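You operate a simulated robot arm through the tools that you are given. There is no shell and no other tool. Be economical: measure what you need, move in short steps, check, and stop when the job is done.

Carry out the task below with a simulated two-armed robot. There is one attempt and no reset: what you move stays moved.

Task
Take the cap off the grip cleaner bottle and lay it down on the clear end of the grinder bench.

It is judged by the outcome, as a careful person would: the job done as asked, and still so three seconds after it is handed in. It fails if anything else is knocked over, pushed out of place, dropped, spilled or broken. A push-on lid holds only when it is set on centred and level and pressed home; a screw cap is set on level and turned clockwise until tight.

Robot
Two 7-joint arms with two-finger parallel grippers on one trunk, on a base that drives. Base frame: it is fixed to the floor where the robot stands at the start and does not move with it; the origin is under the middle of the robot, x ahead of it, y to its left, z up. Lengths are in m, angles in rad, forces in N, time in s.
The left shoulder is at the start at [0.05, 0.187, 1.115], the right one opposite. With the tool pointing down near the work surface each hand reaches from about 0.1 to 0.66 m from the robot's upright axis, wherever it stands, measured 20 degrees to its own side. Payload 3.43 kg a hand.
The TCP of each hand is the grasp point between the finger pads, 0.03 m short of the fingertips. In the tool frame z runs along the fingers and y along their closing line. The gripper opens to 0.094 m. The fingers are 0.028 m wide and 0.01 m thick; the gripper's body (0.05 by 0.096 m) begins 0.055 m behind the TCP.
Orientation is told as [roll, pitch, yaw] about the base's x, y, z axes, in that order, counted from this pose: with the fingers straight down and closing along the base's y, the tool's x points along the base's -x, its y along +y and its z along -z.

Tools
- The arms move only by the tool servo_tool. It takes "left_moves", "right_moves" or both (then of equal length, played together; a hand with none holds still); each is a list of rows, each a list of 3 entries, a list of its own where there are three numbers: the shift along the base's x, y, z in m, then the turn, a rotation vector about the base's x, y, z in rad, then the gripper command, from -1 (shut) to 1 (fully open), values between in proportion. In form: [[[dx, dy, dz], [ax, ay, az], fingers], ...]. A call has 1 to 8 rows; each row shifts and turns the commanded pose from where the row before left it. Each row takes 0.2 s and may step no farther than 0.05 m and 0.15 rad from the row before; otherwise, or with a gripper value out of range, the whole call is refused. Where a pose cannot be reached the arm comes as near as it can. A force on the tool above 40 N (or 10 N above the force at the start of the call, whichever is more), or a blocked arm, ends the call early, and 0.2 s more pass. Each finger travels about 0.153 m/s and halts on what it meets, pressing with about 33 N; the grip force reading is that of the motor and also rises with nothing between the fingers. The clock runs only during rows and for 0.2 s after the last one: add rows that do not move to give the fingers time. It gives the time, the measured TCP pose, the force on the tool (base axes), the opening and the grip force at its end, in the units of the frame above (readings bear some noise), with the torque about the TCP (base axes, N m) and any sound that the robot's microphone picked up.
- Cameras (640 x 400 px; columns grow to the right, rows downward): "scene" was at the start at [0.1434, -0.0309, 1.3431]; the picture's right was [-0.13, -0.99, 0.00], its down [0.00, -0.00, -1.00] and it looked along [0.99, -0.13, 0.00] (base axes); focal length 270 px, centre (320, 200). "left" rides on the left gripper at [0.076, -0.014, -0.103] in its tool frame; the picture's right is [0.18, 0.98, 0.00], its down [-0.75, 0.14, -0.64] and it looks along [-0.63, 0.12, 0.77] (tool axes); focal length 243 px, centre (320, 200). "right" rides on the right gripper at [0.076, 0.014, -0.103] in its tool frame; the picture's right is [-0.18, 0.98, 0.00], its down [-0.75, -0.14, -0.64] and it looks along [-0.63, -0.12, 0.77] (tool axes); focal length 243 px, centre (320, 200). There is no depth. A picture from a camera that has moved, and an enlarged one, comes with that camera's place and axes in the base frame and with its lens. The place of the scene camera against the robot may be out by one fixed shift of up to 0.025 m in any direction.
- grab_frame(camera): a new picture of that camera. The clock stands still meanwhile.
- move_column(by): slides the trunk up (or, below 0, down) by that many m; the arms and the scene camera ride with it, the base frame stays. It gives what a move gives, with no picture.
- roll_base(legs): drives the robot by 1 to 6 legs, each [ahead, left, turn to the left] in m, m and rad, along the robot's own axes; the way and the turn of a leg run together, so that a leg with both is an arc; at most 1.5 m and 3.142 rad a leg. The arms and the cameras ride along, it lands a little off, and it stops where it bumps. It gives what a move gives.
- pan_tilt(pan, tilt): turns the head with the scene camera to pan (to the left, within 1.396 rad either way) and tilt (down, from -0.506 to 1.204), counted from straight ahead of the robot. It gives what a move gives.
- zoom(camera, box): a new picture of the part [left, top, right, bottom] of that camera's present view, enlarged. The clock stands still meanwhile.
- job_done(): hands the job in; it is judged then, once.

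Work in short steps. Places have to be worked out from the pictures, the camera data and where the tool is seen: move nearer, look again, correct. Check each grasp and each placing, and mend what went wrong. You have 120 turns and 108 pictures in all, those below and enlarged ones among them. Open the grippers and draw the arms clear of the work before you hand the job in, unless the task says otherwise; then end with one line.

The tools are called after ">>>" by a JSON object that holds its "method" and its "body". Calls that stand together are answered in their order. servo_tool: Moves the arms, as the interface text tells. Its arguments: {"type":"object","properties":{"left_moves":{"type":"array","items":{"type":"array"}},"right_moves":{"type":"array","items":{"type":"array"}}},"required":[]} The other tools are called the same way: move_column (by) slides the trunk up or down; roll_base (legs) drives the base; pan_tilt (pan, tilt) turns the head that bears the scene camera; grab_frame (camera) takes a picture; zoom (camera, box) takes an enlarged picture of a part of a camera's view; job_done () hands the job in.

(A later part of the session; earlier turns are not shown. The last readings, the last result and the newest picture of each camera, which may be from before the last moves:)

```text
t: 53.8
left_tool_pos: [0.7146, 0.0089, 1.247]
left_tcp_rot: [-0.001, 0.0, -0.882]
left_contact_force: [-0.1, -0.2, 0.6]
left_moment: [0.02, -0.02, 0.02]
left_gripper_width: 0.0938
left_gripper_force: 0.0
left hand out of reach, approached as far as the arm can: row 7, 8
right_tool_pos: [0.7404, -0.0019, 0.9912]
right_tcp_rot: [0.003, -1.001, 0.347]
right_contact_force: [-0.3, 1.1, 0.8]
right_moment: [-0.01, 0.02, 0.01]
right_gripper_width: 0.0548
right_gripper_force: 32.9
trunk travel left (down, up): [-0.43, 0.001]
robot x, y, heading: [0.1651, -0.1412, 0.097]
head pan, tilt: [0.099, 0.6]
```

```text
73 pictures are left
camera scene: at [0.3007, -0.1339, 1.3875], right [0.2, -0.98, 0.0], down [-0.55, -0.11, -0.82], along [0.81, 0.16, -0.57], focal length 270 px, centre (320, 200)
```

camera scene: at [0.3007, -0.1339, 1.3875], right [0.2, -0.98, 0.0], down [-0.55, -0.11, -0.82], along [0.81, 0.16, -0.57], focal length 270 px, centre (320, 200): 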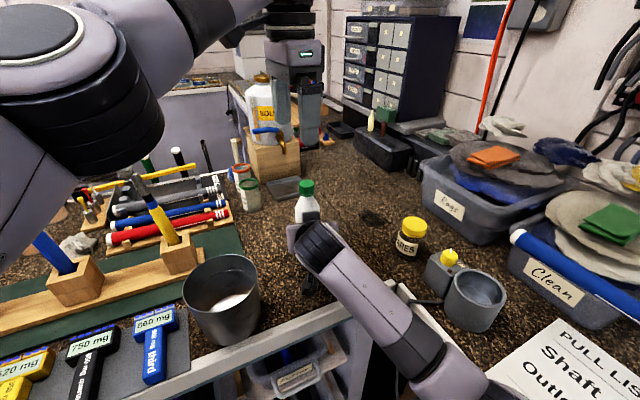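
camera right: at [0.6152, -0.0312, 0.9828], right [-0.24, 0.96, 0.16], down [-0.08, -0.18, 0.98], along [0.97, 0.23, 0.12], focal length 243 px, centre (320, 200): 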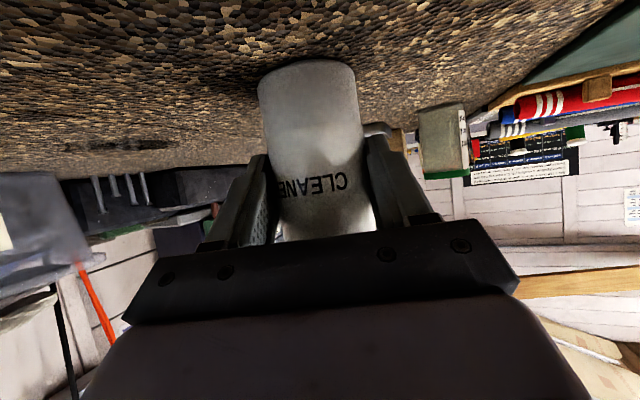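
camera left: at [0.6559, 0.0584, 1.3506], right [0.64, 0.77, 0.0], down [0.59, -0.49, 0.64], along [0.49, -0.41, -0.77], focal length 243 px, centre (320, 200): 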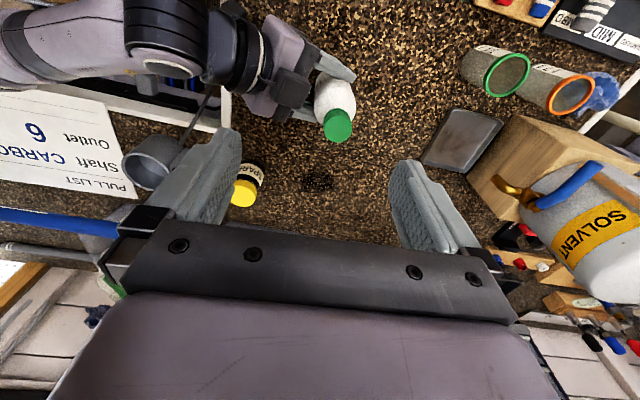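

Left hand tops out at x≈0.715. I'll lift the bottle slightly with the right hand and bring it nearer (it'll go back afterwards): +3 cm up, then -8 cm x, -4 cm y.

>>> {"method": "servo_tool", "body": {"right_moves": [[[0, 0, 0.015], [0, 0, 0], -1], [[0, 0, 0.015], [0, 0, 0], -1], [[-0.02, -0.01, 0], [0, 0, 0], -1], [[-0.02, -0.01, 0], [0, 0, 0], -1], [[-0.02, -0.01, 0], [0, 0, 0], -1], [[-0.02, -0.01, 0], [0, 0, 0], -1], [[0, 0, 0], [0, 0, 0], -1]]}}

>>> {"method": "grab_frame", "body": {"camera": "left"}}

>>> {"method": "grab_frame", "body": {"camera": "scene"}}

```text
t: 55.4
left_tool_pos: [0.7155, 0.0103, 1.2484]
left_tcp_rot: [-0.002, -0.002, -0.878]
left_contact_force: [0.4, 0.6, 0.5]
left_moment: [-0.01, 0.03, 0.01]
left_gripper_width: 0.094
left_gripper_force: 0.2
right_tool_pos: [0.6749, -0.0529, 1.0304]
right_tcp_rot: [-0.057, -1.028, 0.38]
right_contact_force: [-0.6, 0.4, -1.3]
right_moment: [-0.02, -0.02, -0.02]
right_gripper_width: 0.0548
right_gripper_force: 32.9
trunk travel left (down, up): [-0.43, 0.001]
robot x, y, heading: [0.1572, -0.1361, 0.097]
head pan, tilt: [0.099, 0.6]
```

```text
72 pictures are left
camera left: at [0.6553, 0.06, 1.351], right [0.64, 0.77, 0.0], down [0.59, -0.49, 0.64], along [0.49, -0.41, -0.77], focal length 243 px, centre (320, 200)
```

left: 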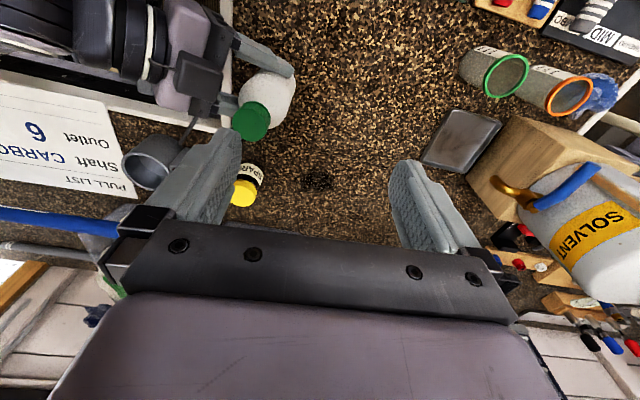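

```text
71 pictures are left
camera scene: at [0.3004, -0.1325, 1.3875], right [0.2, -0.98, 0.0], down [-0.55, -0.11, -0.82], along [0.81, 0.16, -0.57], focal length 270 px, centre (320, 200)
```

scene: 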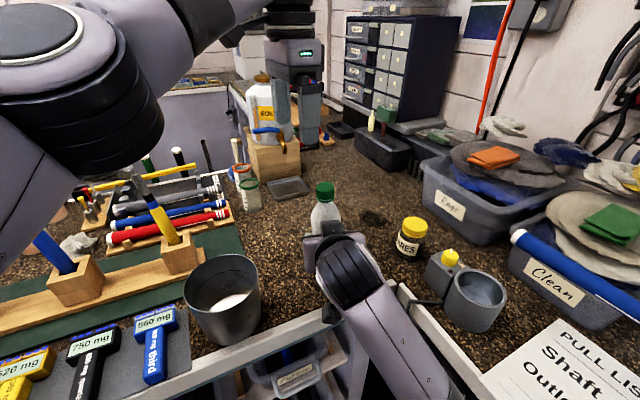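

Bottle is lifted; cap now at about (0.679, -0.042, 1.14). Move left hand over it at z≈1.19 and look.

>>> {"method": "servo_tool", "body": {"left_moves": [[[-0.012, -0.017, 0], [0, 0, 0], 1], [[-0.012, -0.017, 0], [0, 0, 0], 1], [[-0.012, -0.018, 0], [0, 0, 0], 1], [[0, 0, -0.03], [0, 0, 0], 1], [[0, 0, -0.025], [0, 0, 0], 1], [[0, 0, 0], [0, 0, 0], 1]]}}

>>> {"method": "grab_frame", "body": {"camera": "left"}}

>>> {"method": "grab_frame", "body": {"camera": "scene"}}

```text
t: 56.8
left_tool_pos: [0.6771, -0.041, 1.1946]
left_tcp_rot: [-0.002, -0.001, -0.877]
left_contact_force: [0.8, -0.3, -0.8]
left_moment: [-0.04, 0.0, 0.01]
left_gripper_width: 0.0939
left_gripper_force: 0.0
right_tool_pos: [0.6739, -0.0519, 1.0273]
right_tcp_rot: [-0.057, -1.023, 0.382]
right_contact_force: [0.3, 0.1, -1.7]
right_moment: [0.0, 0.03, -0.01]
right_gripper_width: 0.0547
right_gripper_force: 33.2
trunk travel left (down, up): [-0.43, 0.001]
robot x, y, heading: [0.1575, -0.138, 0.1]
head pan, tilt: [0.099, 0.6]
```

```text
70 pictures are left
camera left: at [0.6169, 0.0081, 1.2971], right [0.64, 0.77, 0.0], down [0.59, -0.49, 0.64], along [0.49, -0.41, -0.77], focal length 243 px, centre (320, 200)
```

left: 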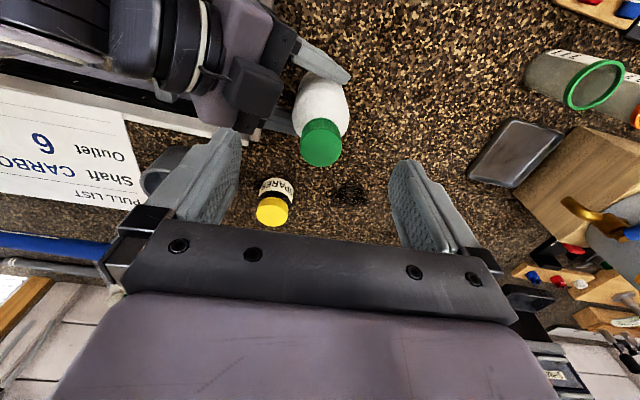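

```text
69 pictures are left
camera scene: at [0.3002, -0.1326, 1.3875], right [0.2, -0.98, 0.0], down [-0.55, -0.11, -0.83], along [0.81, 0.16, -0.56], focal length 270 px, centre (320, 200)
```

scene: 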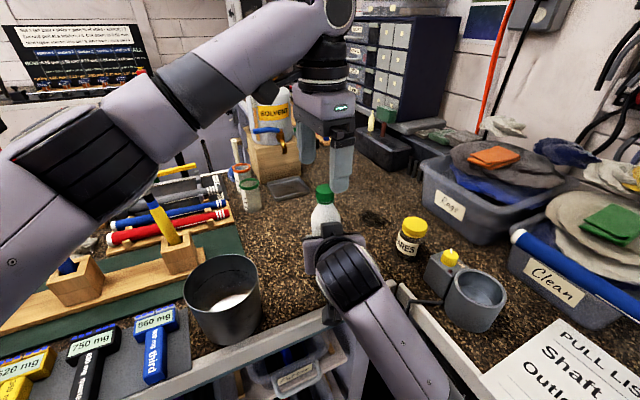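

Cap is at about (0.681, -0.043, 1.143), nearly under the TCP. Descend to z≈1.13 and close on the cap.

>>> {"method": "servo_tool", "body": {"left_moves": [[[0.003, -0.002, -0.022], [0, 0, 0], 1], [[0, 0, -0.022], [0, 0, 0], 1], [[0, 0, -0.021], [0, 0, 0], 0.5], [[0, 0, 0], [0, 0, 0], 0], [[0, 0, 0], [0, 0, 0], -1], [[0, 0, 0], [0, 0, 0], -1]]}}

>>> {"method": "grab_frame", "body": {"camera": "left"}}

>>> {"method": "zoom", "body": {"camera": "scene", "box": [240, 80, 440, 300]}}

```text
t: 58.2
left_tool_pos: [0.6806, -0.0433, 1.1302]
left_tcp_rot: [0.0, -0.003, -0.877]
left_contact_force: [-0.1, 0.1, -1.7]
left_moment: [0.09, -0.12, 0.02]
left_gripper_width: 0.0294
left_gripper_force: 32.4
right_tool_pos: [0.6722, -0.0531, 1.024]
right_tcp_rot: [-0.058, -1.017, 0.384]
right_contact_force: [0.0, -0.1, -0.7]
right_moment: [-0.08, 0.07, -0.05]
right_gripper_width: 0.0546
right_gripper_force: 33.5
trunk travel left (down, up): [-0.43, 0.001]
robot x, y, heading: [0.1582, -0.1354, 0.099]
head pan, tilt: [0.099, 0.6]
```

```text
68 pictures are left
camera left: at [0.6211, 0.006, 1.2327], right [0.64, 0.77, 0.0], down [0.59, -0.49, 0.64], along [0.49, -0.41, -0.77], focal length 243 px, centre (320, 200)
```

left: 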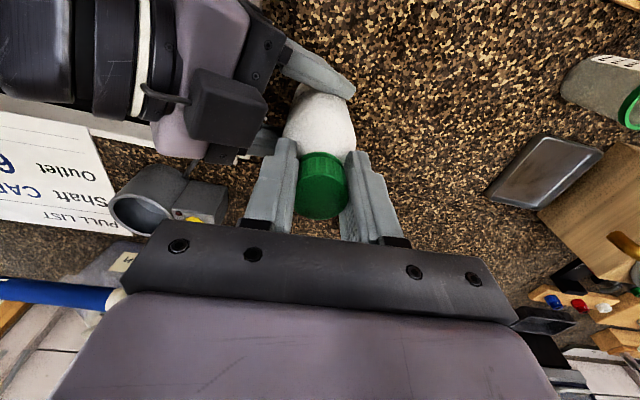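

```text
1.82 times, centred on (340, 190) of scene
camera zoom: at [0.3003, -0.1326, 1.3875], right [0.2, -0.98, 0.0], down [-0.55, -0.11, -0.83], along [0.81, 0.16, -0.56], focal length 490 px, centre (284, 218)
```

zoom: 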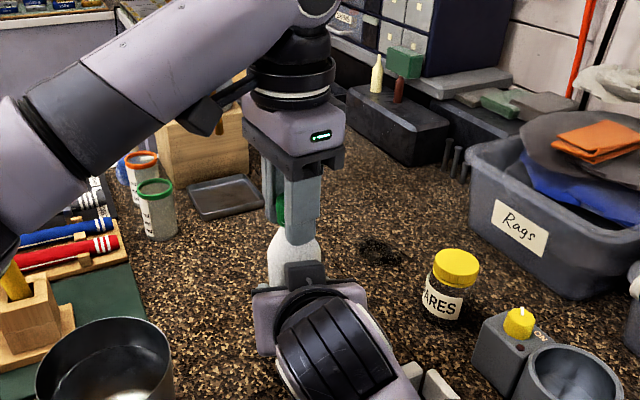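

Cap gripped (0.029 m). Now try unscrewing: turn counter-clockwise in a short step and watch torque.

>>> {"method": "servo_tool", "body": {"left_moves": [[[0, 0, 0], [0, 0, 0.1], -1], [[0, 0, 0], [0, 0, 0.1], -1], [[0, 0, 0], [0, 0, 0.1], -1], [[0, 0, 0], [0, 0, 0.1], -1]]}}

>>> {"method": "grab_frame", "body": {"camera": "left"}}

```text
t: 59.2
left_tool_pos: [0.6801, -0.0439, 1.1295]
left_tcp_rot: [-0.004, -0.001, -0.48]
left_contact_force: [-13.8, -4.0, -2.7]
left_moment: [-0.32, 0.73, -0.06]
left_gripper_width: 0.0293
left_gripper_force: 33.2
right_tool_pos: [0.6716, -0.0546, 1.0223]
right_tcp_rot: [-0.06, -1.017, 0.385]
right_contact_force: [13.4, 3.6, 1.7]
right_moment: [-0.15, 0.68, -0.03]
right_gripper_width: 0.0547
right_gripper_force: 33.2
trunk travel left (down, up): [-0.43, 0.001]
robot x, y, heading: [0.1614, -0.1339, 0.098]
head pan, tilt: [0.099, 0.6]
```

```text
66 pictures are left
camera left: at [0.6068, -0.0224, 1.2317], right [0.29, 0.96, 0.0], down [0.74, -0.22, 0.64], along [0.61, -0.19, -0.77], focal length 243 px, centre (320, 200)
```

left: 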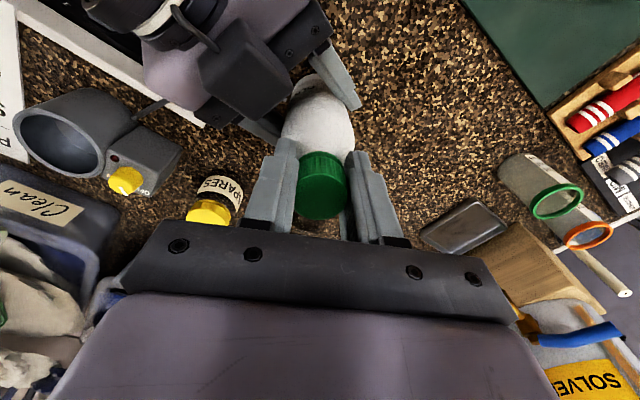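

Turn goes with little torque, but a side load of ~14 N has built; I shift the left hand a little to relieve it and continue turning.

>>> {"method": "servo_tool", "body": {"left_moves": [[[-0.002, -0.0005, 0], [0, 0, 0], -1], [[-0.001, -0.0005, 0], [0, 0, 0.1], -1], [[0, 0, 0.0002], [0, 0, 0.1], -1], [[0, 0, 0.0002], [0, 0, 0.1], -1], [[0, 0, 0.0002], [0, 0, 0.1], -1]]}}

>>> {"method": "grab_frame", "body": {"camera": "left"}}

>>> {"method": "grab_frame", "body": {"camera": "right"}}

```text
t: 60.4
left_tool_pos: [0.6786, -0.045, 1.1285]
left_tcp_rot: [-0.002, -0.001, -0.076]
left_contact_force: [3.0, -1.4, -7.7]
left_moment: [-0.35, 0.14, 0.0]
left_gripper_width: 0.0295
left_gripper_force: 32.8
right_tool_pos: [0.6711, -0.0537, 1.0211]
right_tcp_rot: [-0.062, -1.015, 0.388]
right_contact_force: [-4.9, 1.5, 7.7]
right_moment: [0.23, -0.55, 0.07]
right_gripper_width: 0.0546
right_gripper_force: 33.2
trunk travel left (down, up): [-0.43, 0.001]
robot x, y, heading: [0.1563, -0.1371, 0.098]
head pan, tilt: [0.099, 0.6]
```

```text
65 pictures are left
camera left: at [0.6011, -0.0542, 1.2317], right [-0.11, 0.99, 0.0], down [0.76, 0.09, 0.64], along [0.64, 0.07, -0.77], focal length 243 px, centre (320, 200)
```

left: 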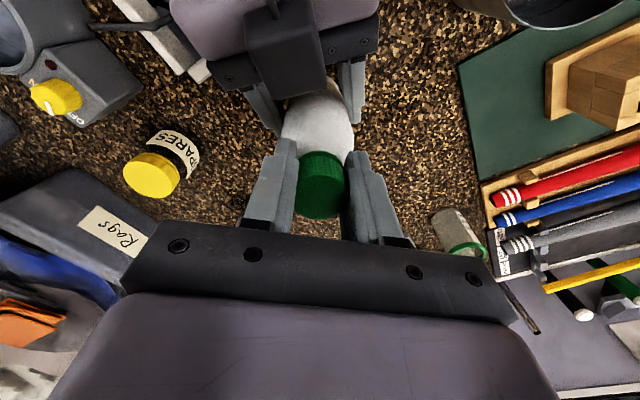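

```text
64 pictures are left
camera right: at [0.5471, -0.082, 1.012], right [-0.23, 0.96, 0.12], down [-0.1, -0.15, 0.98], along [0.97, 0.22, 0.14], focal length 243 px, centre (320, 200)
```

right: 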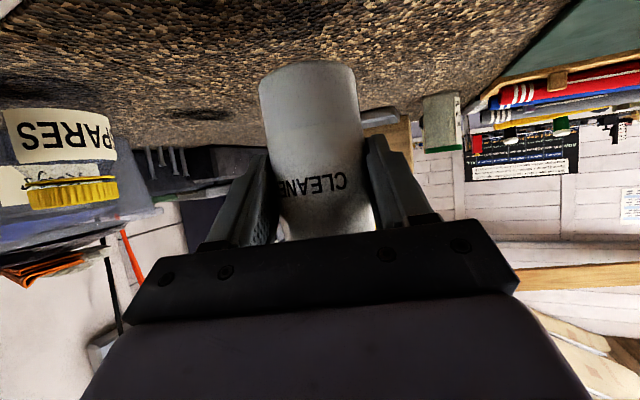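

Bottle isn't turning with the cap (label unmoved). Continue counter-clockwise.

>>> {"method": "servo_tool", "body": {"left_moves": [[[0, 0, 0], [0, 0, 0.12], -1], [[0, 0, 0], [0, 0, 0.12], -1], [[0, 0, 0], [0, 0, 0.12], -1], [[0, 0, 0], [0, 0, 0.12], -1], [[0, 0, 0], [0, 0, 0.12], -1], [[0, 0, 0], [0, 0, 0.12], -1]]}}

>>> {"method": "grab_frame", "body": {"camera": "left"}}

```text
t: 61.8
left_tool_pos: [0.678, -0.0469, 1.1289]
left_tcp_rot: [-0.004, 0.0, 0.641]
left_contact_force: [-0.8, -13.0, -11.9]
left_moment: [-1.2, 0.17, -0.17]
left_gripper_width: 0.0294
left_gripper_force: 33.2
right_tool_pos: [0.6705, -0.0514, 1.0226]
right_tcp_rot: [-0.062, -1.013, 0.39]
right_contact_force: [0.8, 14.3, 10.3]
right_moment: [-0.24, -0.19, 0.23]
right_gripper_width: 0.0547
right_gripper_force: 33.1
trunk travel left (down, up): [-0.43, 0.001]
robot x, y, heading: [0.16, -0.1366, 0.101]
head pan, tilt: [0.099, 0.6]
```

```text
63 pictures are left
camera left: at [0.6255, -0.1037, 1.232], right [-0.74, 0.68, 0.0], down [0.52, 0.57, 0.64], along [0.44, 0.47, -0.77], focal length 243 px, centre (320, 200)
```

left: 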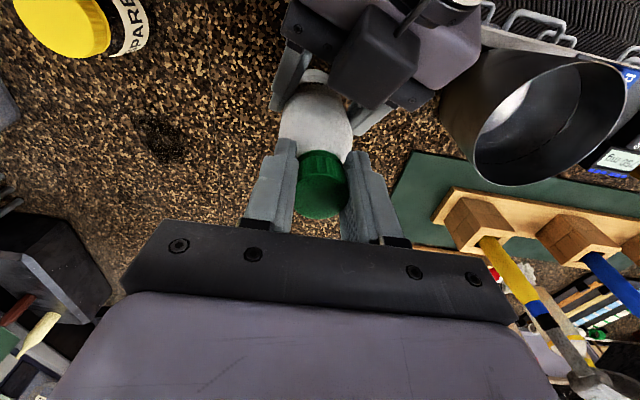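

1.5 rad done, cap moves with the fingers. Relieve the side/down load and continue turning.

>>> {"method": "servo_tool", "body": {"left_moves": [[[0, -0.002, -0.001], [0, 0, 0], -1], [[0, -0.001, -0.001], [0, 0, 0.12], -1], [[0, 0, 0], [0, 0, 0.12], -1], [[0, 0, 0], [0, 0, 0.12], -1], [[0, 0, 0], [0, 0, 0.12], -1], [[0, 0, 0], [0, 0, 0.12], -1], [[0, 0, 0], [0, 0, 0.12], -1]]}}

>>> {"method": "grab_frame", "body": {"camera": "right"}}

>>> {"method": "zoom", "body": {"camera": "scene", "box": [240, 80, 440, 300]}}

```text
t: 63.4
left_tool_pos: [0.6793, -0.0484, 1.1277]
left_tcp_rot: [-0.007, -0.001, 1.365]
left_contact_force: [10.3, -11.4, 0.1]
left_moment: [-1.04, -0.55, -0.15]
left_gripper_width: 0.0296
left_gripper_force: 33.2
right_tool_pos: [0.6694, -0.0525, 1.0203]
right_tcp_rot: [-0.064, -1.009, 0.392]
right_contact_force: [-10.9, 11.5, -1.4]
right_moment: [-0.14, -0.66, 0.35]
right_gripper_width: 0.0544
right_gripper_force: 33.0
trunk travel left (down, up): [-0.43, 0.001]
robot x, y, heading: [0.159, -0.1345, 0.096]
head pan, tilt: [0.099, 0.6]
```

```text
62 pictures are left
camera right: at [0.5465, -0.0825, 1.0102], right [-0.23, 0.96, 0.12], down [-0.1, -0.15, 0.98], along [0.97, 0.22, 0.13], focal length 243 px, centre (320, 200)
```

right: 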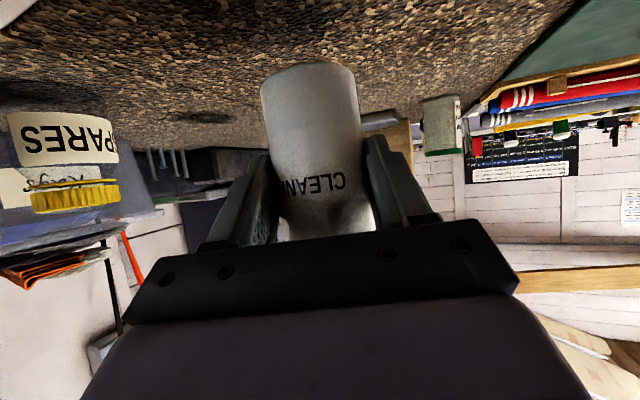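

```text
1.82 times, centred on (340, 190) of scene
camera zoom: at [0.3003, -0.1326, 1.3875], right [0.2, -0.98, 0.0], down [-0.55, -0.11, -0.83], along [0.81, 0.16, -0.56], focal length 490 px, centre (284, 218)
```

zoom: 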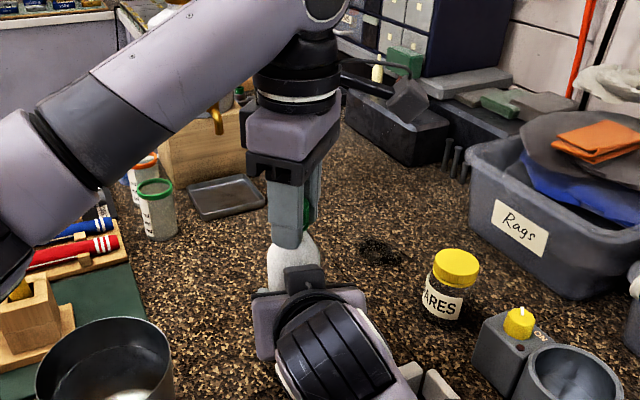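

2.24 rad turned. Relieve and keep turning until the wrist limit.

>>> {"method": "servo_tool", "body": {"left_moves": [[[0.002, -0.002, 0], [0, 0, 0], -1], [[0, 0, 0], [0, 0, 0.12], -1], [[0, 0, 0], [0, 0, 0.12], -1], [[0, 0, 0], [0, 0, 0.12], -1], [[0, 0, 0], [0, 0, 0.12], -1], [[0, 0, 0], [0, 0, 0.12], -1]]}}

```text
t: 64.8
left_tool_pos: [0.6822, -0.0516, 1.1264]
left_tcp_rot: [-0.005, -0.002, 1.967]
left_contact_force: [11.3, -1.3, 1.1]
left_moment: [-0.62, -0.61, -0.05]
left_gripper_width: 0.0295
left_gripper_force: 32.9
right_tool_pos: [0.6694, -0.0545, 1.0189]
right_tcp_rot: [-0.062, -1.01, 0.388]
right_contact_force: [-10.1, 1.7, -1.5]
right_moment: [0.47, -0.48, 0.13]
right_gripper_width: 0.0543
right_gripper_force: 33.0
trunk travel left (down, up): [-0.43, 0.001]
robot x, y, heading: [0.1614, -0.1361, 0.098]
head pan, tilt: [0.099, 0.6]
```

Still within range; continue, then test with a small lift.

>>> {"method": "servo_tool", "body": {"left_moves": [[[0.002, 0, 0], [0, 0, 0.12], -1], [[0, 0, 0], [0, 0, 0.12], -1], [[0, 0, 0], [0, 0, 0.12], -1], [[0, 0, 0], [0, 0, 0.12], -1], [[0, 0, 0], [0, 0, 0.12], -1], [[0, 0, 0.002], [0, 0, 0], -1], [[0, 0, 0.002], [0, 0, 0], -1]]}}

>>> {"method": "grab_frame", "body": {"camera": "left"}}

```text
t: 66.4
left_tool_pos: [0.7213, -0.0469, 1.1241]
left_tcp_rot: [0.003, -0.014, 2.562]
left_contact_force: [-24.7, -0.5, 3.5]
left_moment: [-0.86, 1.71, -0.08]
left_gripper_width: 0.0311
left_gripper_force: 33.0
left hand out of reach, approached as far as the arm can: row 3, 4, 5
right_tool_pos: [0.6709, -0.0564, 1.0182]
right_tcp_rot: [-0.059, -1.009, 0.376]
right_contact_force: [24.6, 0.6, -3.0]
right_moment: [0.78, 1.01, -0.09]
right_gripper_width: 0.054
right_gripper_force: 33.3
trunk travel left (down, up): [-0.43, 0.001]
robot x, y, heading: [0.1601, -0.1369, 0.099]
head pan, tilt: [0.099, 0.6]
```

```text
60 pictures are left
camera left: at [0.7936, -0.0778, 1.2258], right [-0.38, -0.92, 0.0], down [-0.7, 0.29, 0.65], along [-0.6, 0.25, -0.76], focal length 243 px, centre (320, 200)
```

left: 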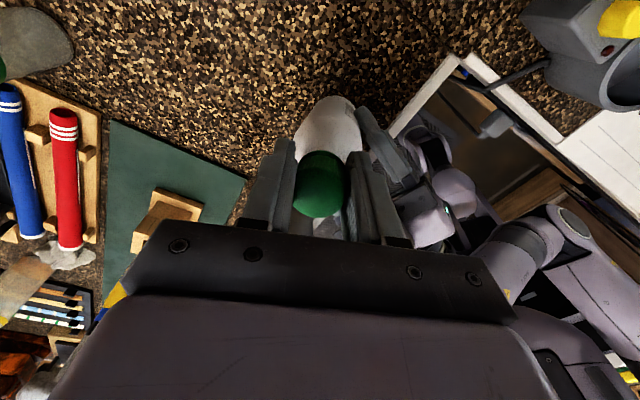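

The left hand was pulled off 4 cm in x at its reach limit, tilting the bottle. Let me see the state before correcting.

>>> {"method": "zoom", "body": {"camera": "scene", "box": [240, 80, 440, 300]}}

>>> {"method": "grab_frame", "body": {"camera": "right"}}

```text
1.82 times, centred on (340, 190) of scene
camera zoom: at [0.3003, -0.1327, 1.3875], right [0.2, -0.98, 0.0], down [-0.55, -0.11, -0.83], along [0.81, 0.16, -0.56], focal length 490 px, centre (284, 218)
```

zoom: 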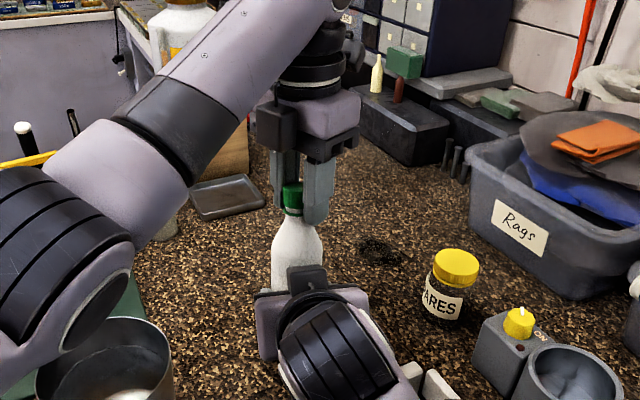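

```text
58 pictures are left
camera right: at [0.5473, -0.0842, 1.0092], right [-0.23, 0.97, 0.13], down [-0.1, -0.15, 0.98], along [0.97, 0.21, 0.13], focal length 243 px, centre (320, 200)
```

right: 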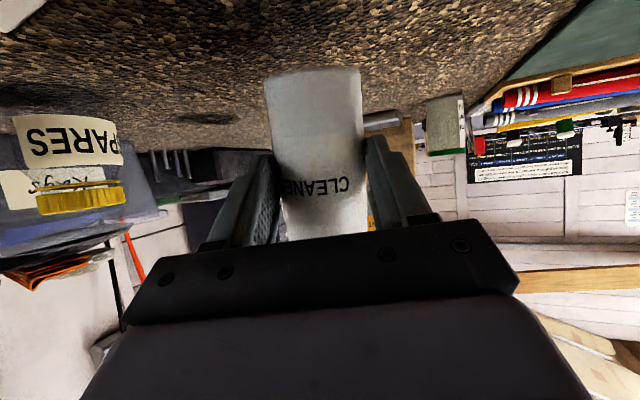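

The bottle is leaning forward a bit in the right hand. With the cap still gripped, I bring the left hand back in -x to right it.

>>> {"method": "servo_tool", "body": {"left_moves": [[[-0.009, -0.001, 0.001], [0, 0, 0], -1], [[-0.009, -0.001, 0.001], [0, 0, 0], -1], [[-0.009, -0.001, 0.001], [0, 0, 0], -1], [[-0.006, -0.001, 0], [0, 0, 0], -1]]}}

>>> {"method": "grab_frame", "body": {"camera": "right"}}

>>> {"method": "grab_frame", "body": {"camera": "left"}}

```text
t: 67.4
left_tool_pos: [0.7209, -0.0557, 1.1268]
left_tcp_rot: [-0.005, -0.005, 2.567]
left_contact_force: [-3.3, 17.4, -10.6]
left_moment: [0.3, 0.31, -0.07]
left_gripper_width: 0.0297
left_gripper_force: 32.7
left hand out of reach, approached as far as the arm can: row 1, 2, 3, 4
right_tool_pos: [0.6707, -0.0574, 1.0181]
right_tcp_rot: [-0.058, -1.009, 0.377]
right_contact_force: [2.8, -17.8, 9.2]
right_moment: [1.57, -0.47, -0.78]
right_gripper_width: 0.056
right_gripper_force: 33.3
trunk travel left (down, up): [-0.43, 0.001]
robot x, y, heading: [0.1575, -0.1389, 0.096]
head pan, tilt: [0.099, 0.6]
```

```text
57 pictures are left
camera right: at [0.5473, -0.0845, 1.0093], right [-0.22, 0.97, 0.13], down [-0.1, -0.15, 0.98], along [0.97, 0.21, 0.13], focal length 243 px, centre (320, 200)
```

right: 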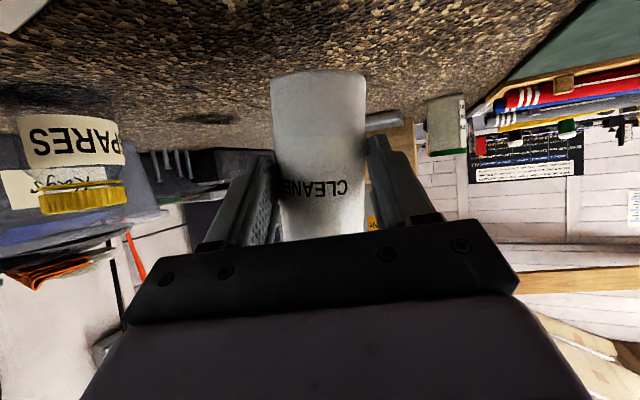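

```text
56 pictures are left
camera left: at [0.7924, -0.0867, 1.2292], right [-0.38, -0.93, -0.01], down [-0.71, 0.29, 0.65], along [-0.6, 0.25, -0.76], focal length 243 px, centre (320, 200)
```

left: 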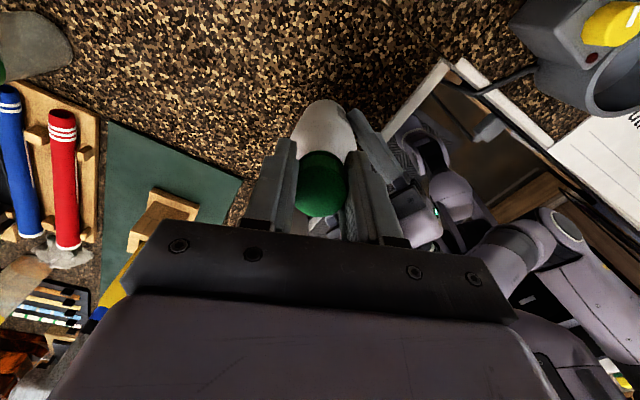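

At this yaw the left hand can't come nearer, so I move the right hand forward under the cap instead to straighten the bottle.

>>> {"method": "servo_tool", "body": {"right_moves": [[[0.01, -0.002, 0], [0, 0, 0], -1], [[0.01, -0.002, 0], [0, 0, 0], -1], [[0.01, -0.002, 0], [0, 0, 0], -1], [[0.01, -0.002, 0], [0, 0, 0], -1]]}}

>>> {"method": "grab_frame", "body": {"camera": "right"}}

>>> {"method": "zoom", "body": {"camera": "scene", "box": [240, 80, 440, 300]}}

```text
t: 68.4
left_tool_pos: [0.722, -0.0582, 1.129]
left_tcp_rot: [-0.005, 0.003, 2.562]
left_contact_force: [13.8, 3.8, -6.5]
left_moment: [-0.11, -1.15, -0.02]
left_gripper_width: 0.0293
left_gripper_force: 32.9
right_tool_pos: [0.7047, -0.0629, 1.0102]
right_tcp_rot: [-0.051, -0.986, 0.382]
right_contact_force: [-15.3, -4.9, 5.8]
right_moment: [0.58, -0.67, 0.06]
right_gripper_width: 0.053
right_gripper_force: 32.9
trunk travel left (down, up): [-0.43, 0.001]
robot x, y, heading: [0.1592, -0.1347, 0.1]
head pan, tilt: [0.099, 0.6]
```

```text
55 pictures are left
camera right: at [0.5815, -0.0918, 1.0033], right [-0.23, 0.97, 0.13], down [-0.08, -0.15, 0.99], along [0.97, 0.22, 0.11], focal length 243 px, centre (320, 200)
```

right: 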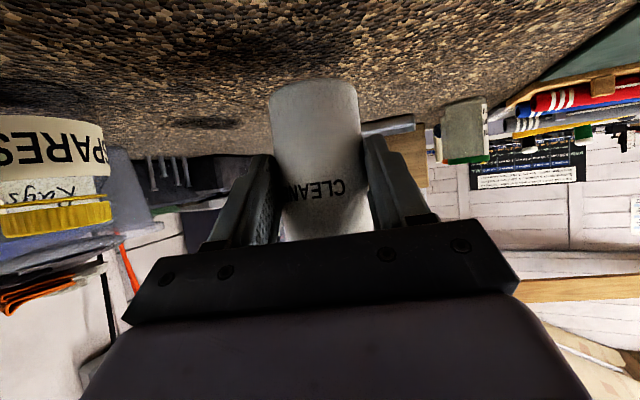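

```text
1.82 times, centred on (340, 190) of scene
camera zoom: at [0.3004, -0.1326, 1.3875], right [0.2, -0.98, 0.0], down [-0.55, -0.11, -0.82], along [0.81, 0.16, -0.57], focal length 490 px, centre (284, 218)
```

zoom: 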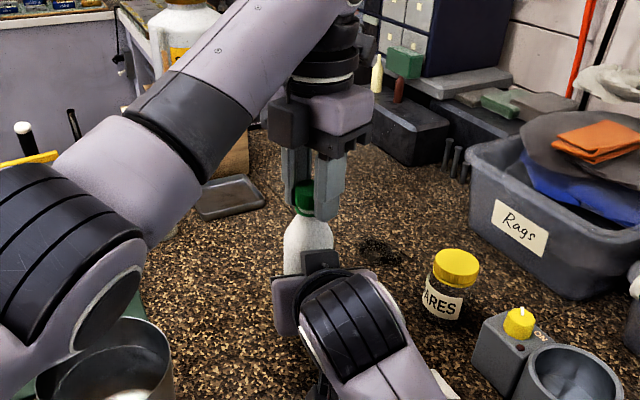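

Bottle is upright again. Test whether the cap comes free: lift the left hand in 2 mm steps.

>>> {"method": "servo_tool", "body": {"left_moves": [[[0.002, 0.0, 0.002], [0, 0, 0], -1], [[0.0, 0.0, 0.002], [0, 0, 0], -1], [[0.0, 0.0, 0.002], [0, 0, 0], -1], [[0.0, 0.0, 0.002], [0, 0, 0], -1]]}}

>>> {"method": "zoom", "body": {"camera": "scene", "box": [260, 120, 400, 240]}}

```text
t: 69.4
left_tool_pos: [0.7219, -0.0593, 1.1336]
left_tcp_rot: [0.0, -0.004, 2.566]
left_contact_force: [5.5, 1.8, -11.4]
left_moment: [0.0, -0.76, -0.01]
left_gripper_width: 0.0288
left_gripper_force: 32.9
right_tool_pos: [0.7062, -0.0627, 1.0147]
right_tcp_rot: [-0.049, -0.999, 0.375]
right_contact_force: [-4.2, -2.4, 10.2]
right_moment: [0.38, 0.14, 0.02]
right_gripper_width: 0.0529
right_gripper_force: 33.7
trunk travel left (down, up): [-0.43, 0.001]
robot x, y, heading: [0.1583, -0.1399, 0.097]
head pan, tilt: [0.099, 0.6]
```

```text
3.33 times, centred on (330, 180) of scene
camera zoom: at [0.3003, -0.1326, 1.3875], right [0.2, -0.98, 0.0], down [-0.55, -0.11, -0.83], along [0.81, 0.16, -0.56], focal length 899 px, centre (287, 267)
```

zoom: 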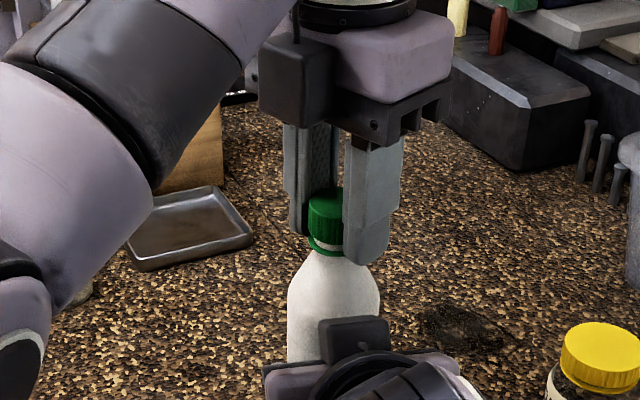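

Still threaded (bottle follows). I'll lower to relieve, release, raise, and rewind the left wrist clockwise to re-grip.

>>> {"method": "servo_tool", "body": {"left_moves": [[[0, 0, -0.005], [0, 0, 0], -1], [[0, 0, 0], [0, 0, 0], 0.2], [[0, 0, 0], [0, 0, 0], 0.5], [[0, 0, 0.03], [0, 0, 0], 0.5], [[0, 0, 0.03], [0, 0, 0], 0.5], [[-0.01, 0, 0.01], [0, 0, -0.15], 0.5], [[-0.01, 0, 0], [0, 0, -0.15], 0.5], [[-0.01, 0, 0], [0, 0, -0.15], 0.5]]}}

>>> {"method": "servo_tool", "body": {"left_moves": [[[0, 0, 0], [0, 0, -0.15], 0.5], [[0, 0, 0], [0, 0, -0.15], 0.5], [[0, 0, 0], [0, 0, -0.15], 0.5], [[0, 0, 0], [0, 0, -0.15], 0.5], [[0, 0, 0], [0, 0, -0.15], 0.5], [[0, 0, 0], [0, 0, -0.15], 0.5], [[0, 0, 0], [0, 0, -0.15], 0.5], [[0, 0, 0], [0, 0, -0.15], 0.5]]}}

>>> {"method": "servo_tool", "body": {"left_moves": [[[0, 0, 0], [0, 0, -0.15], 0.5], [[0, 0, 0], [0, 0, -0.15], 0.5], [[0, 0, 0], [0, 0, -0.15], 0.5], [[0, 0, 0], [0, 0, -0.15], 0.5], [[0, 0, 0], [0, 0, -0.15], 0.5], [[0, 0, 0], [0, 0, -0.15], 0.5], [[0, 0, 0], [0, 0, -0.15], 0.5], [[0, 0, 0], [0, 0, -0.15], 0.5]]}}

>>> {"method": "grab_frame", "body": {"camera": "scene"}}

>>> {"method": "grab_frame", "body": {"camera": "left"}}

```text
t: 71.2
left_tool_pos: [0.6954, -0.0582, 1.2019]
left_tcp_rot: [-0.002, -0.002, 2.111]
left_contact_force: [-0.3, 0.1, 0.7]
left_moment: [0.01, 0.02, -0.01]
left_gripper_width: 0.0705
left_gripper_force: 0.0
left hand out of reach, approached as far as the arm can: row 6
right_tool_pos: [0.7071, -0.0618, 1.0145]
right_tcp_rot: [-0.049, -0.998, 0.377]
right_contact_force: [0.5, 1.2, -0.1]
right_moment: [-0.02, 0.01, -0.04]
right_gripper_width: 0.0524
right_gripper_force: 32.8
trunk travel left (down, up): [-0.43, 0.001]
robot x, y, heading: [0.1584, -0.1377, 0.091]
head pan, tilt: [0.099, 0.6]
```

```text
t: 73.0
left_tool_pos: [0.6956, -0.0572, 1.2007]
left_tcp_rot: [-0.001, -0.002, 0.911]
left_contact_force: [-0.2, 0.6, 0.4]
left_moment: [-0.01, -0.01, 0.0]
left_gripper_width: 0.0705
left_gripper_force: 0.1
right_tool_pos: [0.7069, -0.0623, 1.0157]
right_tcp_rot: [-0.047, -0.999, 0.376]
right_contact_force: [-0.5, -0.9, -0.8]
right_moment: [-0.02, 0.06, -0.03]
right_gripper_width: 0.0522
right_gripper_force: 33.2
trunk travel left (down, up): [-0.43, 0.001]
robot x, y, heading: [0.1574, -0.1374, 0.102]
head pan, tilt: [0.099, 0.6]
```

```text
t: 74.8
left_tool_pos: [0.697, -0.0573, 1.2005]
left_tcp_rot: [0.0, -0.001, -0.289]
left_contact_force: [-0.9, -0.7, -0.2]
left_moment: [0.01, -0.01, -0.01]
left_gripper_width: 0.0705
left_gripper_force: 0.1
right_tool_pos: [0.708, -0.0623, 1.0163]
right_tcp_rot: [-0.048, -0.999, 0.377]
right_contact_force: [-0.4, 0.8, -1.3]
right_moment: [0.01, 0.02, 0.0]
right_gripper_width: 0.0523
right_gripper_force: 32.5
trunk travel left (down, up): [-0.43, 0.001]
robot x, y, heading: [0.1616, -0.1363, 0.099]
head pan, tilt: [0.099, 0.6]
```

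```text
52 pictures are left
camera scene: at [0.3003, -0.1326, 1.3875], right [0.2, -0.98, 0.0], down [-0.55, -0.11, -0.83], along [0.81, 0.16, -0.56], focal length 270 px, centre (320, 200)
```

scene: 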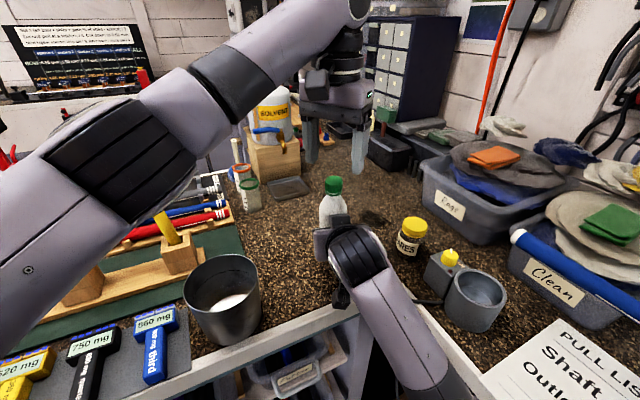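

```text
51 pictures are left
camera left: at [0.6188, -0.05, 1.3045], right [0.1, 0.99, 0.0], down [0.76, -0.08, 0.64], along [0.64, -0.07, -0.77], focal length 243 px, centre (320, 200)
```

left: 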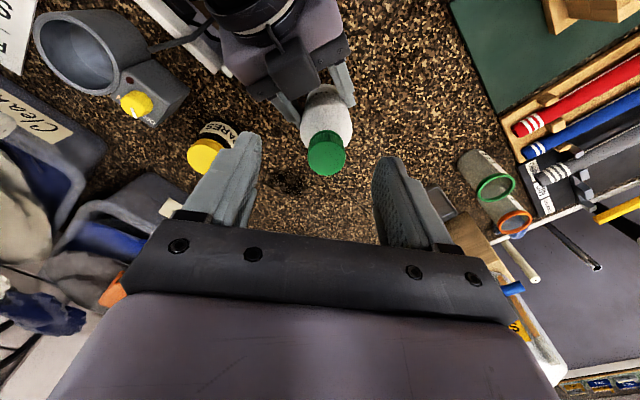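

Both clear. I rewind another 0.6 rad and bring the bottle 2 cm nearer so that the whole wrist range is reachable.

>>> {"method": "servo_tool", "body": {"left_moves": [[[-0.002, 0, 0], [0, 0, -0.15], 0.5], [[-0.002, 0, 0], [0, 0, -0.15], 0.5], [[-0.002, 0, 0], [0, 0, -0.15], 0.5], [[-0.002, 0, 0], [0, 0, -0.15], 0.5], [[0, 0, 0], [0, 0, 0], 0.5], [[0, 0, 0], [0, 0, 0], 0.5]], "right_moves": [[[-0.006, 0.001, 0], [0, 0, 0], -1], [[-0.006, 0.001, 0], [0, 0, 0], -1], [[-0.006, 0.001, 0], [0, 0, 0], -1], [[-0.006, 0.001, 0], [0, 0, 0], -1], [[0, 0, 0], [0, 0, 0], -1], [[0, 0, 0], [0, 0, 0], -1]]}}

>>> {"method": "grab_frame", "body": {"camera": "left"}}

>>> {"method": "zoom", "body": {"camera": "scene", "box": [260, 120, 400, 240]}}

```text
t: 76.4
left_tool_pos: [0.6868, -0.0591, 1.2025]
left_tcp_rot: [-0.002, -0.001, -0.884]
left_contact_force: [0.0, -0.4, -0.6]
left_moment: [-0.02, 0.0, -0.01]
left_gripper_width: 0.0709
left_gripper_force: 0.0
right_tool_pos: [0.6993, -0.0773, 1.0204]
right_tcp_rot: [-0.149, -1.02, 0.431]
right_contact_force: [0.1, 0.3, -0.3]
right_moment: [-0.01, 0.04, 0.01]
right_gripper_width: 0.0522
right_gripper_force: 32.9
trunk travel left (down, up): [-0.43, 0.001]
robot x, y, heading: [0.1642, -0.1358, 0.095]
head pan, tilt: [0.099, 0.6]
stopped in row 6 (right hand): the arm was blocked; the commanded pose is now the measured one
```

```text
50 pictures are left
camera left: at [0.6283, -0.0081, 1.3049], right [0.64, 0.76, 0.0], down [0.59, -0.49, 0.64], along [0.49, -0.42, -0.77], focal length 243 px, centre (320, 200)
```

left: 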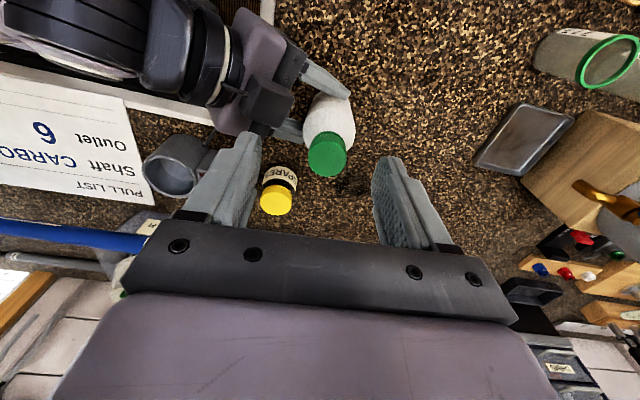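

```text
3.33 times, centred on (330, 180) of scene
camera zoom: at [0.3004, -0.1327, 1.3875], right [0.2, -0.98, 0.0], down [-0.55, -0.11, -0.82], along [0.81, 0.16, -0.57], focal length 899 px, centre (287, 267)
```

zoom: 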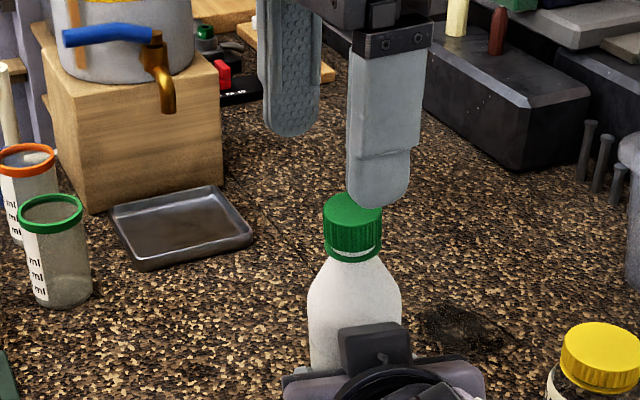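

The cap's gap has widened: it is unscrewing. The right arm hit a joint limit pulling nearer and rolled slightly; I return it to its earlier level pose.

>>> {"method": "servo_tool", "body": {"right_moves": [[[0.005, 0.008, -0.002], [0.02, 0.02, 0.016], -1], [[0.005, 0.008, -0.002], [0.02, 0.02, 0.015], -1], [[0, 0, 0], [0, 0, 0], -1]]}}

>>> {"method": "grab_frame", "body": {"camera": "left"}}

>>> {"method": "grab_frame", "body": {"camera": "right"}}

```text
t: 77.2
left_tool_pos: [0.6866, -0.0578, 1.2026]
left_tcp_rot: [-0.002, 0.0, -0.887]
left_contact_force: [0.2, 0.4, 0.2]
left_moment: [0.01, 0.01, 0.0]
left_gripper_width: 0.0705
left_gripper_force: 0.0
right_tool_pos: [0.7153, -0.0753, 1.0091]
right_tcp_rot: [-0.098, -0.989, 0.404]
right_contact_force: [-0.7, -0.5, -1.6]
right_moment: [-0.01, 0.01, 0.0]
right_gripper_width: 0.0522
right_gripper_force: 33.2
trunk travel left (down, up): [-0.43, 0.001]
robot x, y, heading: [0.1565, -0.1367, 0.102]
head pan, tilt: [0.099, 0.6]
```

```text
48 pictures are left
camera left: at [0.6282, -0.0081, 1.3049], right [0.64, 0.76, 0.0], down [0.59, -0.49, 0.64], along [0.49, -0.42, -0.77], focal length 243 px, centre (320, 200)
```

left: 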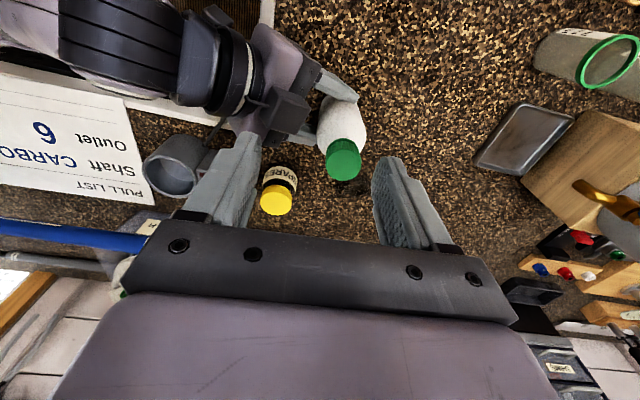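

```text
47 pictures are left
camera right: at [0.5904, -0.1019, 1.0015], right [-0.22, 0.97, 0.1], down [-0.09, -0.12, 0.99], along [0.97, 0.21, 0.11], focal length 243 px, centre (320, 200)
```

right: 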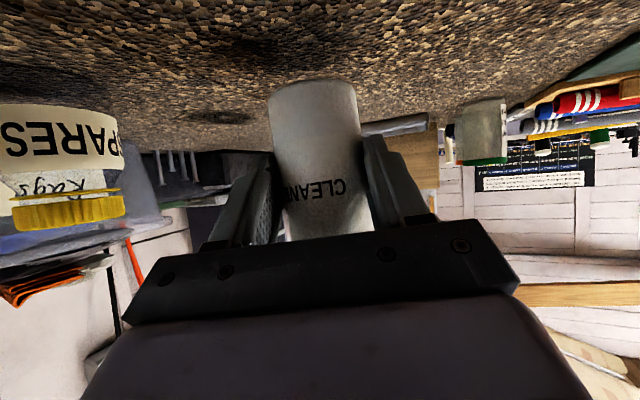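

Cap is now at about (0.716, -0.060, 1.135). Move over it, descend and re-grip.

>>> {"method": "servo_tool", "body": {"left_moves": [[[0.015, -0.001, 0], [0, 0, 0], 0.5], [[0.014, -0.001, 0], [0, 0, 0], 0.5], [[0, 0, -0.03], [0, 0, 0], 0.5], [[0, 0, -0.02], [0, 0, 0], 0.5]]}}

>>> {"method": "grab_frame", "body": {"camera": "left"}}

>>> {"method": "zoom", "body": {"camera": "scene", "box": [260, 120, 400, 240]}}

```text
t: 78.2
left_tool_pos: [0.7168, -0.0601, 1.152]
left_tcp_rot: [-0.003, -0.002, -0.887]
left_contact_force: [-0.5, 0.5, -0.9]
left_moment: [-0.01, 0.0, 0.01]
left_gripper_width: 0.0705
left_gripper_force: 0.0
right_tool_pos: [0.716, -0.075, 1.0117]
right_tcp_rot: [-0.095, -0.993, 0.402]
right_contact_force: [-0.3, -0.2, -0.3]
right_moment: [0.0, 0.02, 0.02]
right_gripper_width: 0.0521
right_gripper_force: 32.9
trunk travel left (down, up): [-0.43, 0.001]
robot x, y, heading: [0.161, -0.1357, 0.1]
head pan, tilt: [0.099, 0.6]
```

```text
46 pictures are left
camera left: at [0.6573, -0.0107, 1.2553], right [0.65, 0.76, 0.0], down [0.59, -0.49, 0.64], along [0.49, -0.42, -0.77], focal length 243 px, centre (320, 200)
```

left: 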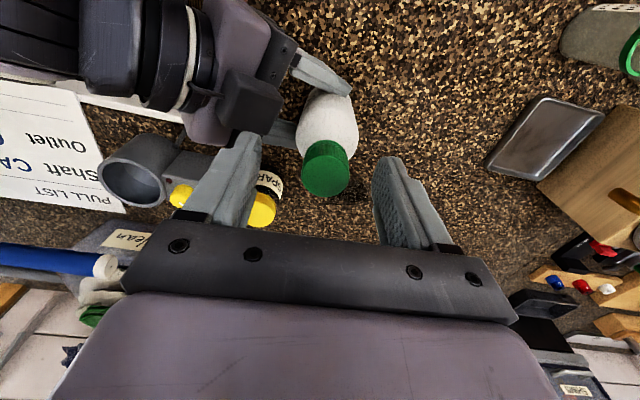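

```text
3.33 times, centred on (330, 180) of scene
camera zoom: at [0.3002, -0.1328, 1.3875], right [0.2, -0.98, 0.0], down [-0.55, -0.11, -0.83], along [0.81, 0.16, -0.56], focal length 899 px, centre (287, 267)
```

zoom: 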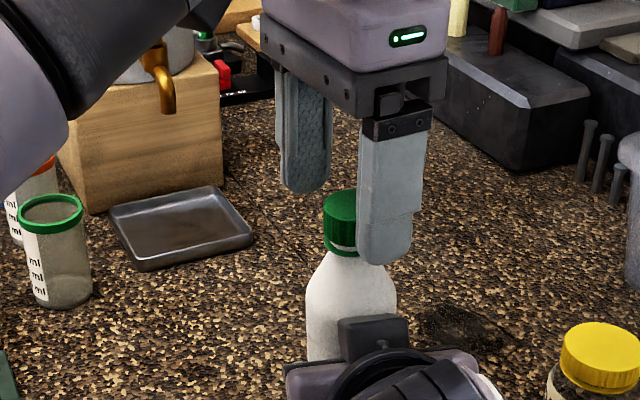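

Cap top at about (0.724, -0.063, 1.131). Adjust, descend to 1.116 and grip.

>>> {"method": "servo_tool", "body": {"left_moves": [[[0.007, -0.003, -0.018], [0, 0, 0], 0.5], [[0, 0, -0.018], [0, 0, 0], 0.5], [[0, 0, 0], [0, 0, 0], 0], [[0, 0, 0], [0, 0, 0], -1], [[0, 0, 0], [0, 0, 0], -1]]}}

>>> {"method": "grab_frame", "body": {"camera": "left"}}

```text
t: 79.4
left_tool_pos: [0.7263, -0.0613, 1.1167]
left_tcp_rot: [0.004, -0.002, -0.881]
left_contact_force: [15.4, 7.2, 0.1]
left_moment: [0.84, -1.31, 0.11]
left_gripper_width: 0.0343
left_gripper_force: 32.8
right_tool_pos: [0.7145, -0.0742, 1.0125]
right_tcp_rot: [-0.096, -0.993, 0.402]
right_contact_force: [-15.8, -8.0, -0.8]
right_moment: [-0.09, -0.19, -0.02]
right_gripper_width: 0.0524
right_gripper_force: 32.6
trunk travel left (down, up): [-0.43, 0.001]
robot x, y, heading: [0.1599, -0.1344, 0.103]
head pan, tilt: [0.099, 0.6]
```

```text
44 pictures are left
camera left: at [0.6664, -0.0123, 1.2188], right [0.64, 0.77, 0.0], down [0.59, -0.49, 0.64], along [0.5, -0.41, -0.77], focal length 243 px, centre (320, 200)
```

left: 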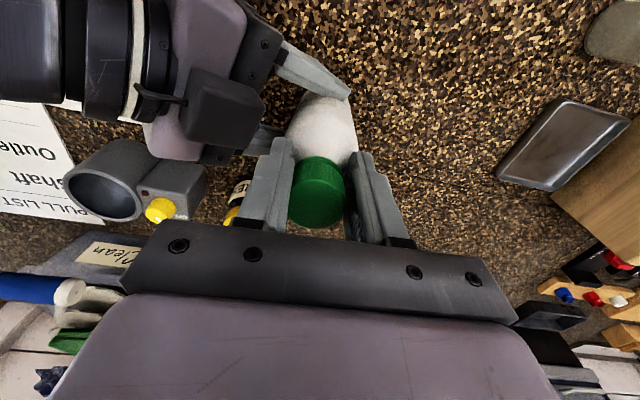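

The grip is wide (0.034) with side load—likely tips on the shoulder/ring. Reopen, raise 6 mm, shift slightly, re-grip.

>>> {"method": "servo_tool", "body": {"left_moves": [[[0, 0, 0], [0, 0, 0], 0.3], [[0.001, 0.002, 0.007], [0, 0, 0], 0.3], [[0, 0, 0], [0, 0, 0], -0.2], [[0, 0, 0], [0, 0, 0], -1], [[0, 0, 0], [0, 0, 0], -1]]}}

>>> {"method": "grab_frame", "body": {"camera": "left"}}

```text
t: 80.6
left_tool_pos: [0.7259, -0.0606, 1.1228]
left_tcp_rot: [0.0, -0.002, -0.886]
left_contact_force: [3.0, -0.6, 0.6]
left_moment: [0.83, -0.65, 0.21]
left_gripper_width: 0.0303
left_gripper_force: 33.5
right_tool_pos: [0.7154, -0.074, 1.0125]
right_tcp_rot: [-0.097, -0.996, 0.406]
right_contact_force: [-3.3, -0.2, -0.4]
right_moment: [-0.84, 0.33, -0.15]
right_gripper_width: 0.0527
right_gripper_force: 33.2
trunk travel left (down, up): [-0.43, 0.001]
robot x, y, heading: [0.1607, -0.1351, 0.096]
head pan, tilt: [0.099, 0.6]
```

```text
43 pictures are left
camera left: at [0.6667, -0.0111, 1.2256], right [0.64, 0.77, 0.0], down [0.59, -0.49, 0.64], along [0.49, -0.41, -0.77], focal length 243 px, centre (320, 200)
```

left: 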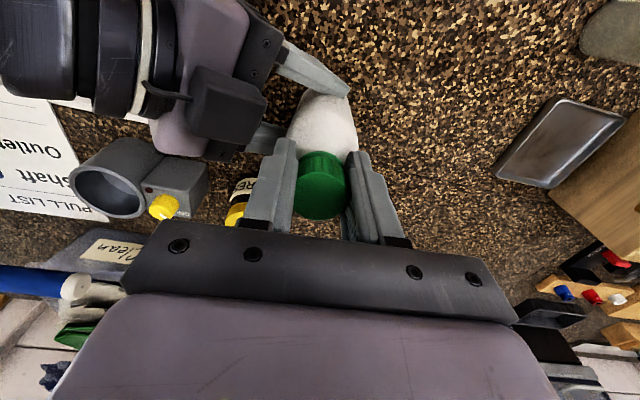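

Grip is good now (0.030, low load). Turn counter-clockwise again.

>>> {"method": "servo_tool", "body": {"left_moves": [[[0, 0, 0], [0, 0, 0.12], -1], [[0, 0, 0], [0, 0, 0.12], -1], [[0, 0, 0], [0, 0, 0.12], -1], [[0, 0, 0], [0, 0, 0.12], -1], [[0, 0, 0], [0, 0, 0.12], -1]]}}

```text
t: 81.8
left_tool_pos: [0.7246, -0.0625, 1.1225]
left_tcp_rot: [-0.004, -0.002, -0.286]
left_contact_force: [8.1, -6.6, 6.2]
left_moment: [-0.45, -0.49, -0.03]
left_gripper_width: 0.0295
left_gripper_force: 33.1
right_tool_pos: [0.7161, -0.0736, 1.0108]
right_tcp_rot: [-0.095, -0.996, 0.404]
right_contact_force: [-7.3, 6.4, -7.6]
right_moment: [-0.36, -0.31, 0.18]
right_gripper_width: 0.0526
right_gripper_force: 33.1
trunk travel left (down, up): [-0.43, 0.001]
robot x, y, heading: [0.1612, -0.1369, 0.1]
head pan, tilt: [0.099, 0.6]
```

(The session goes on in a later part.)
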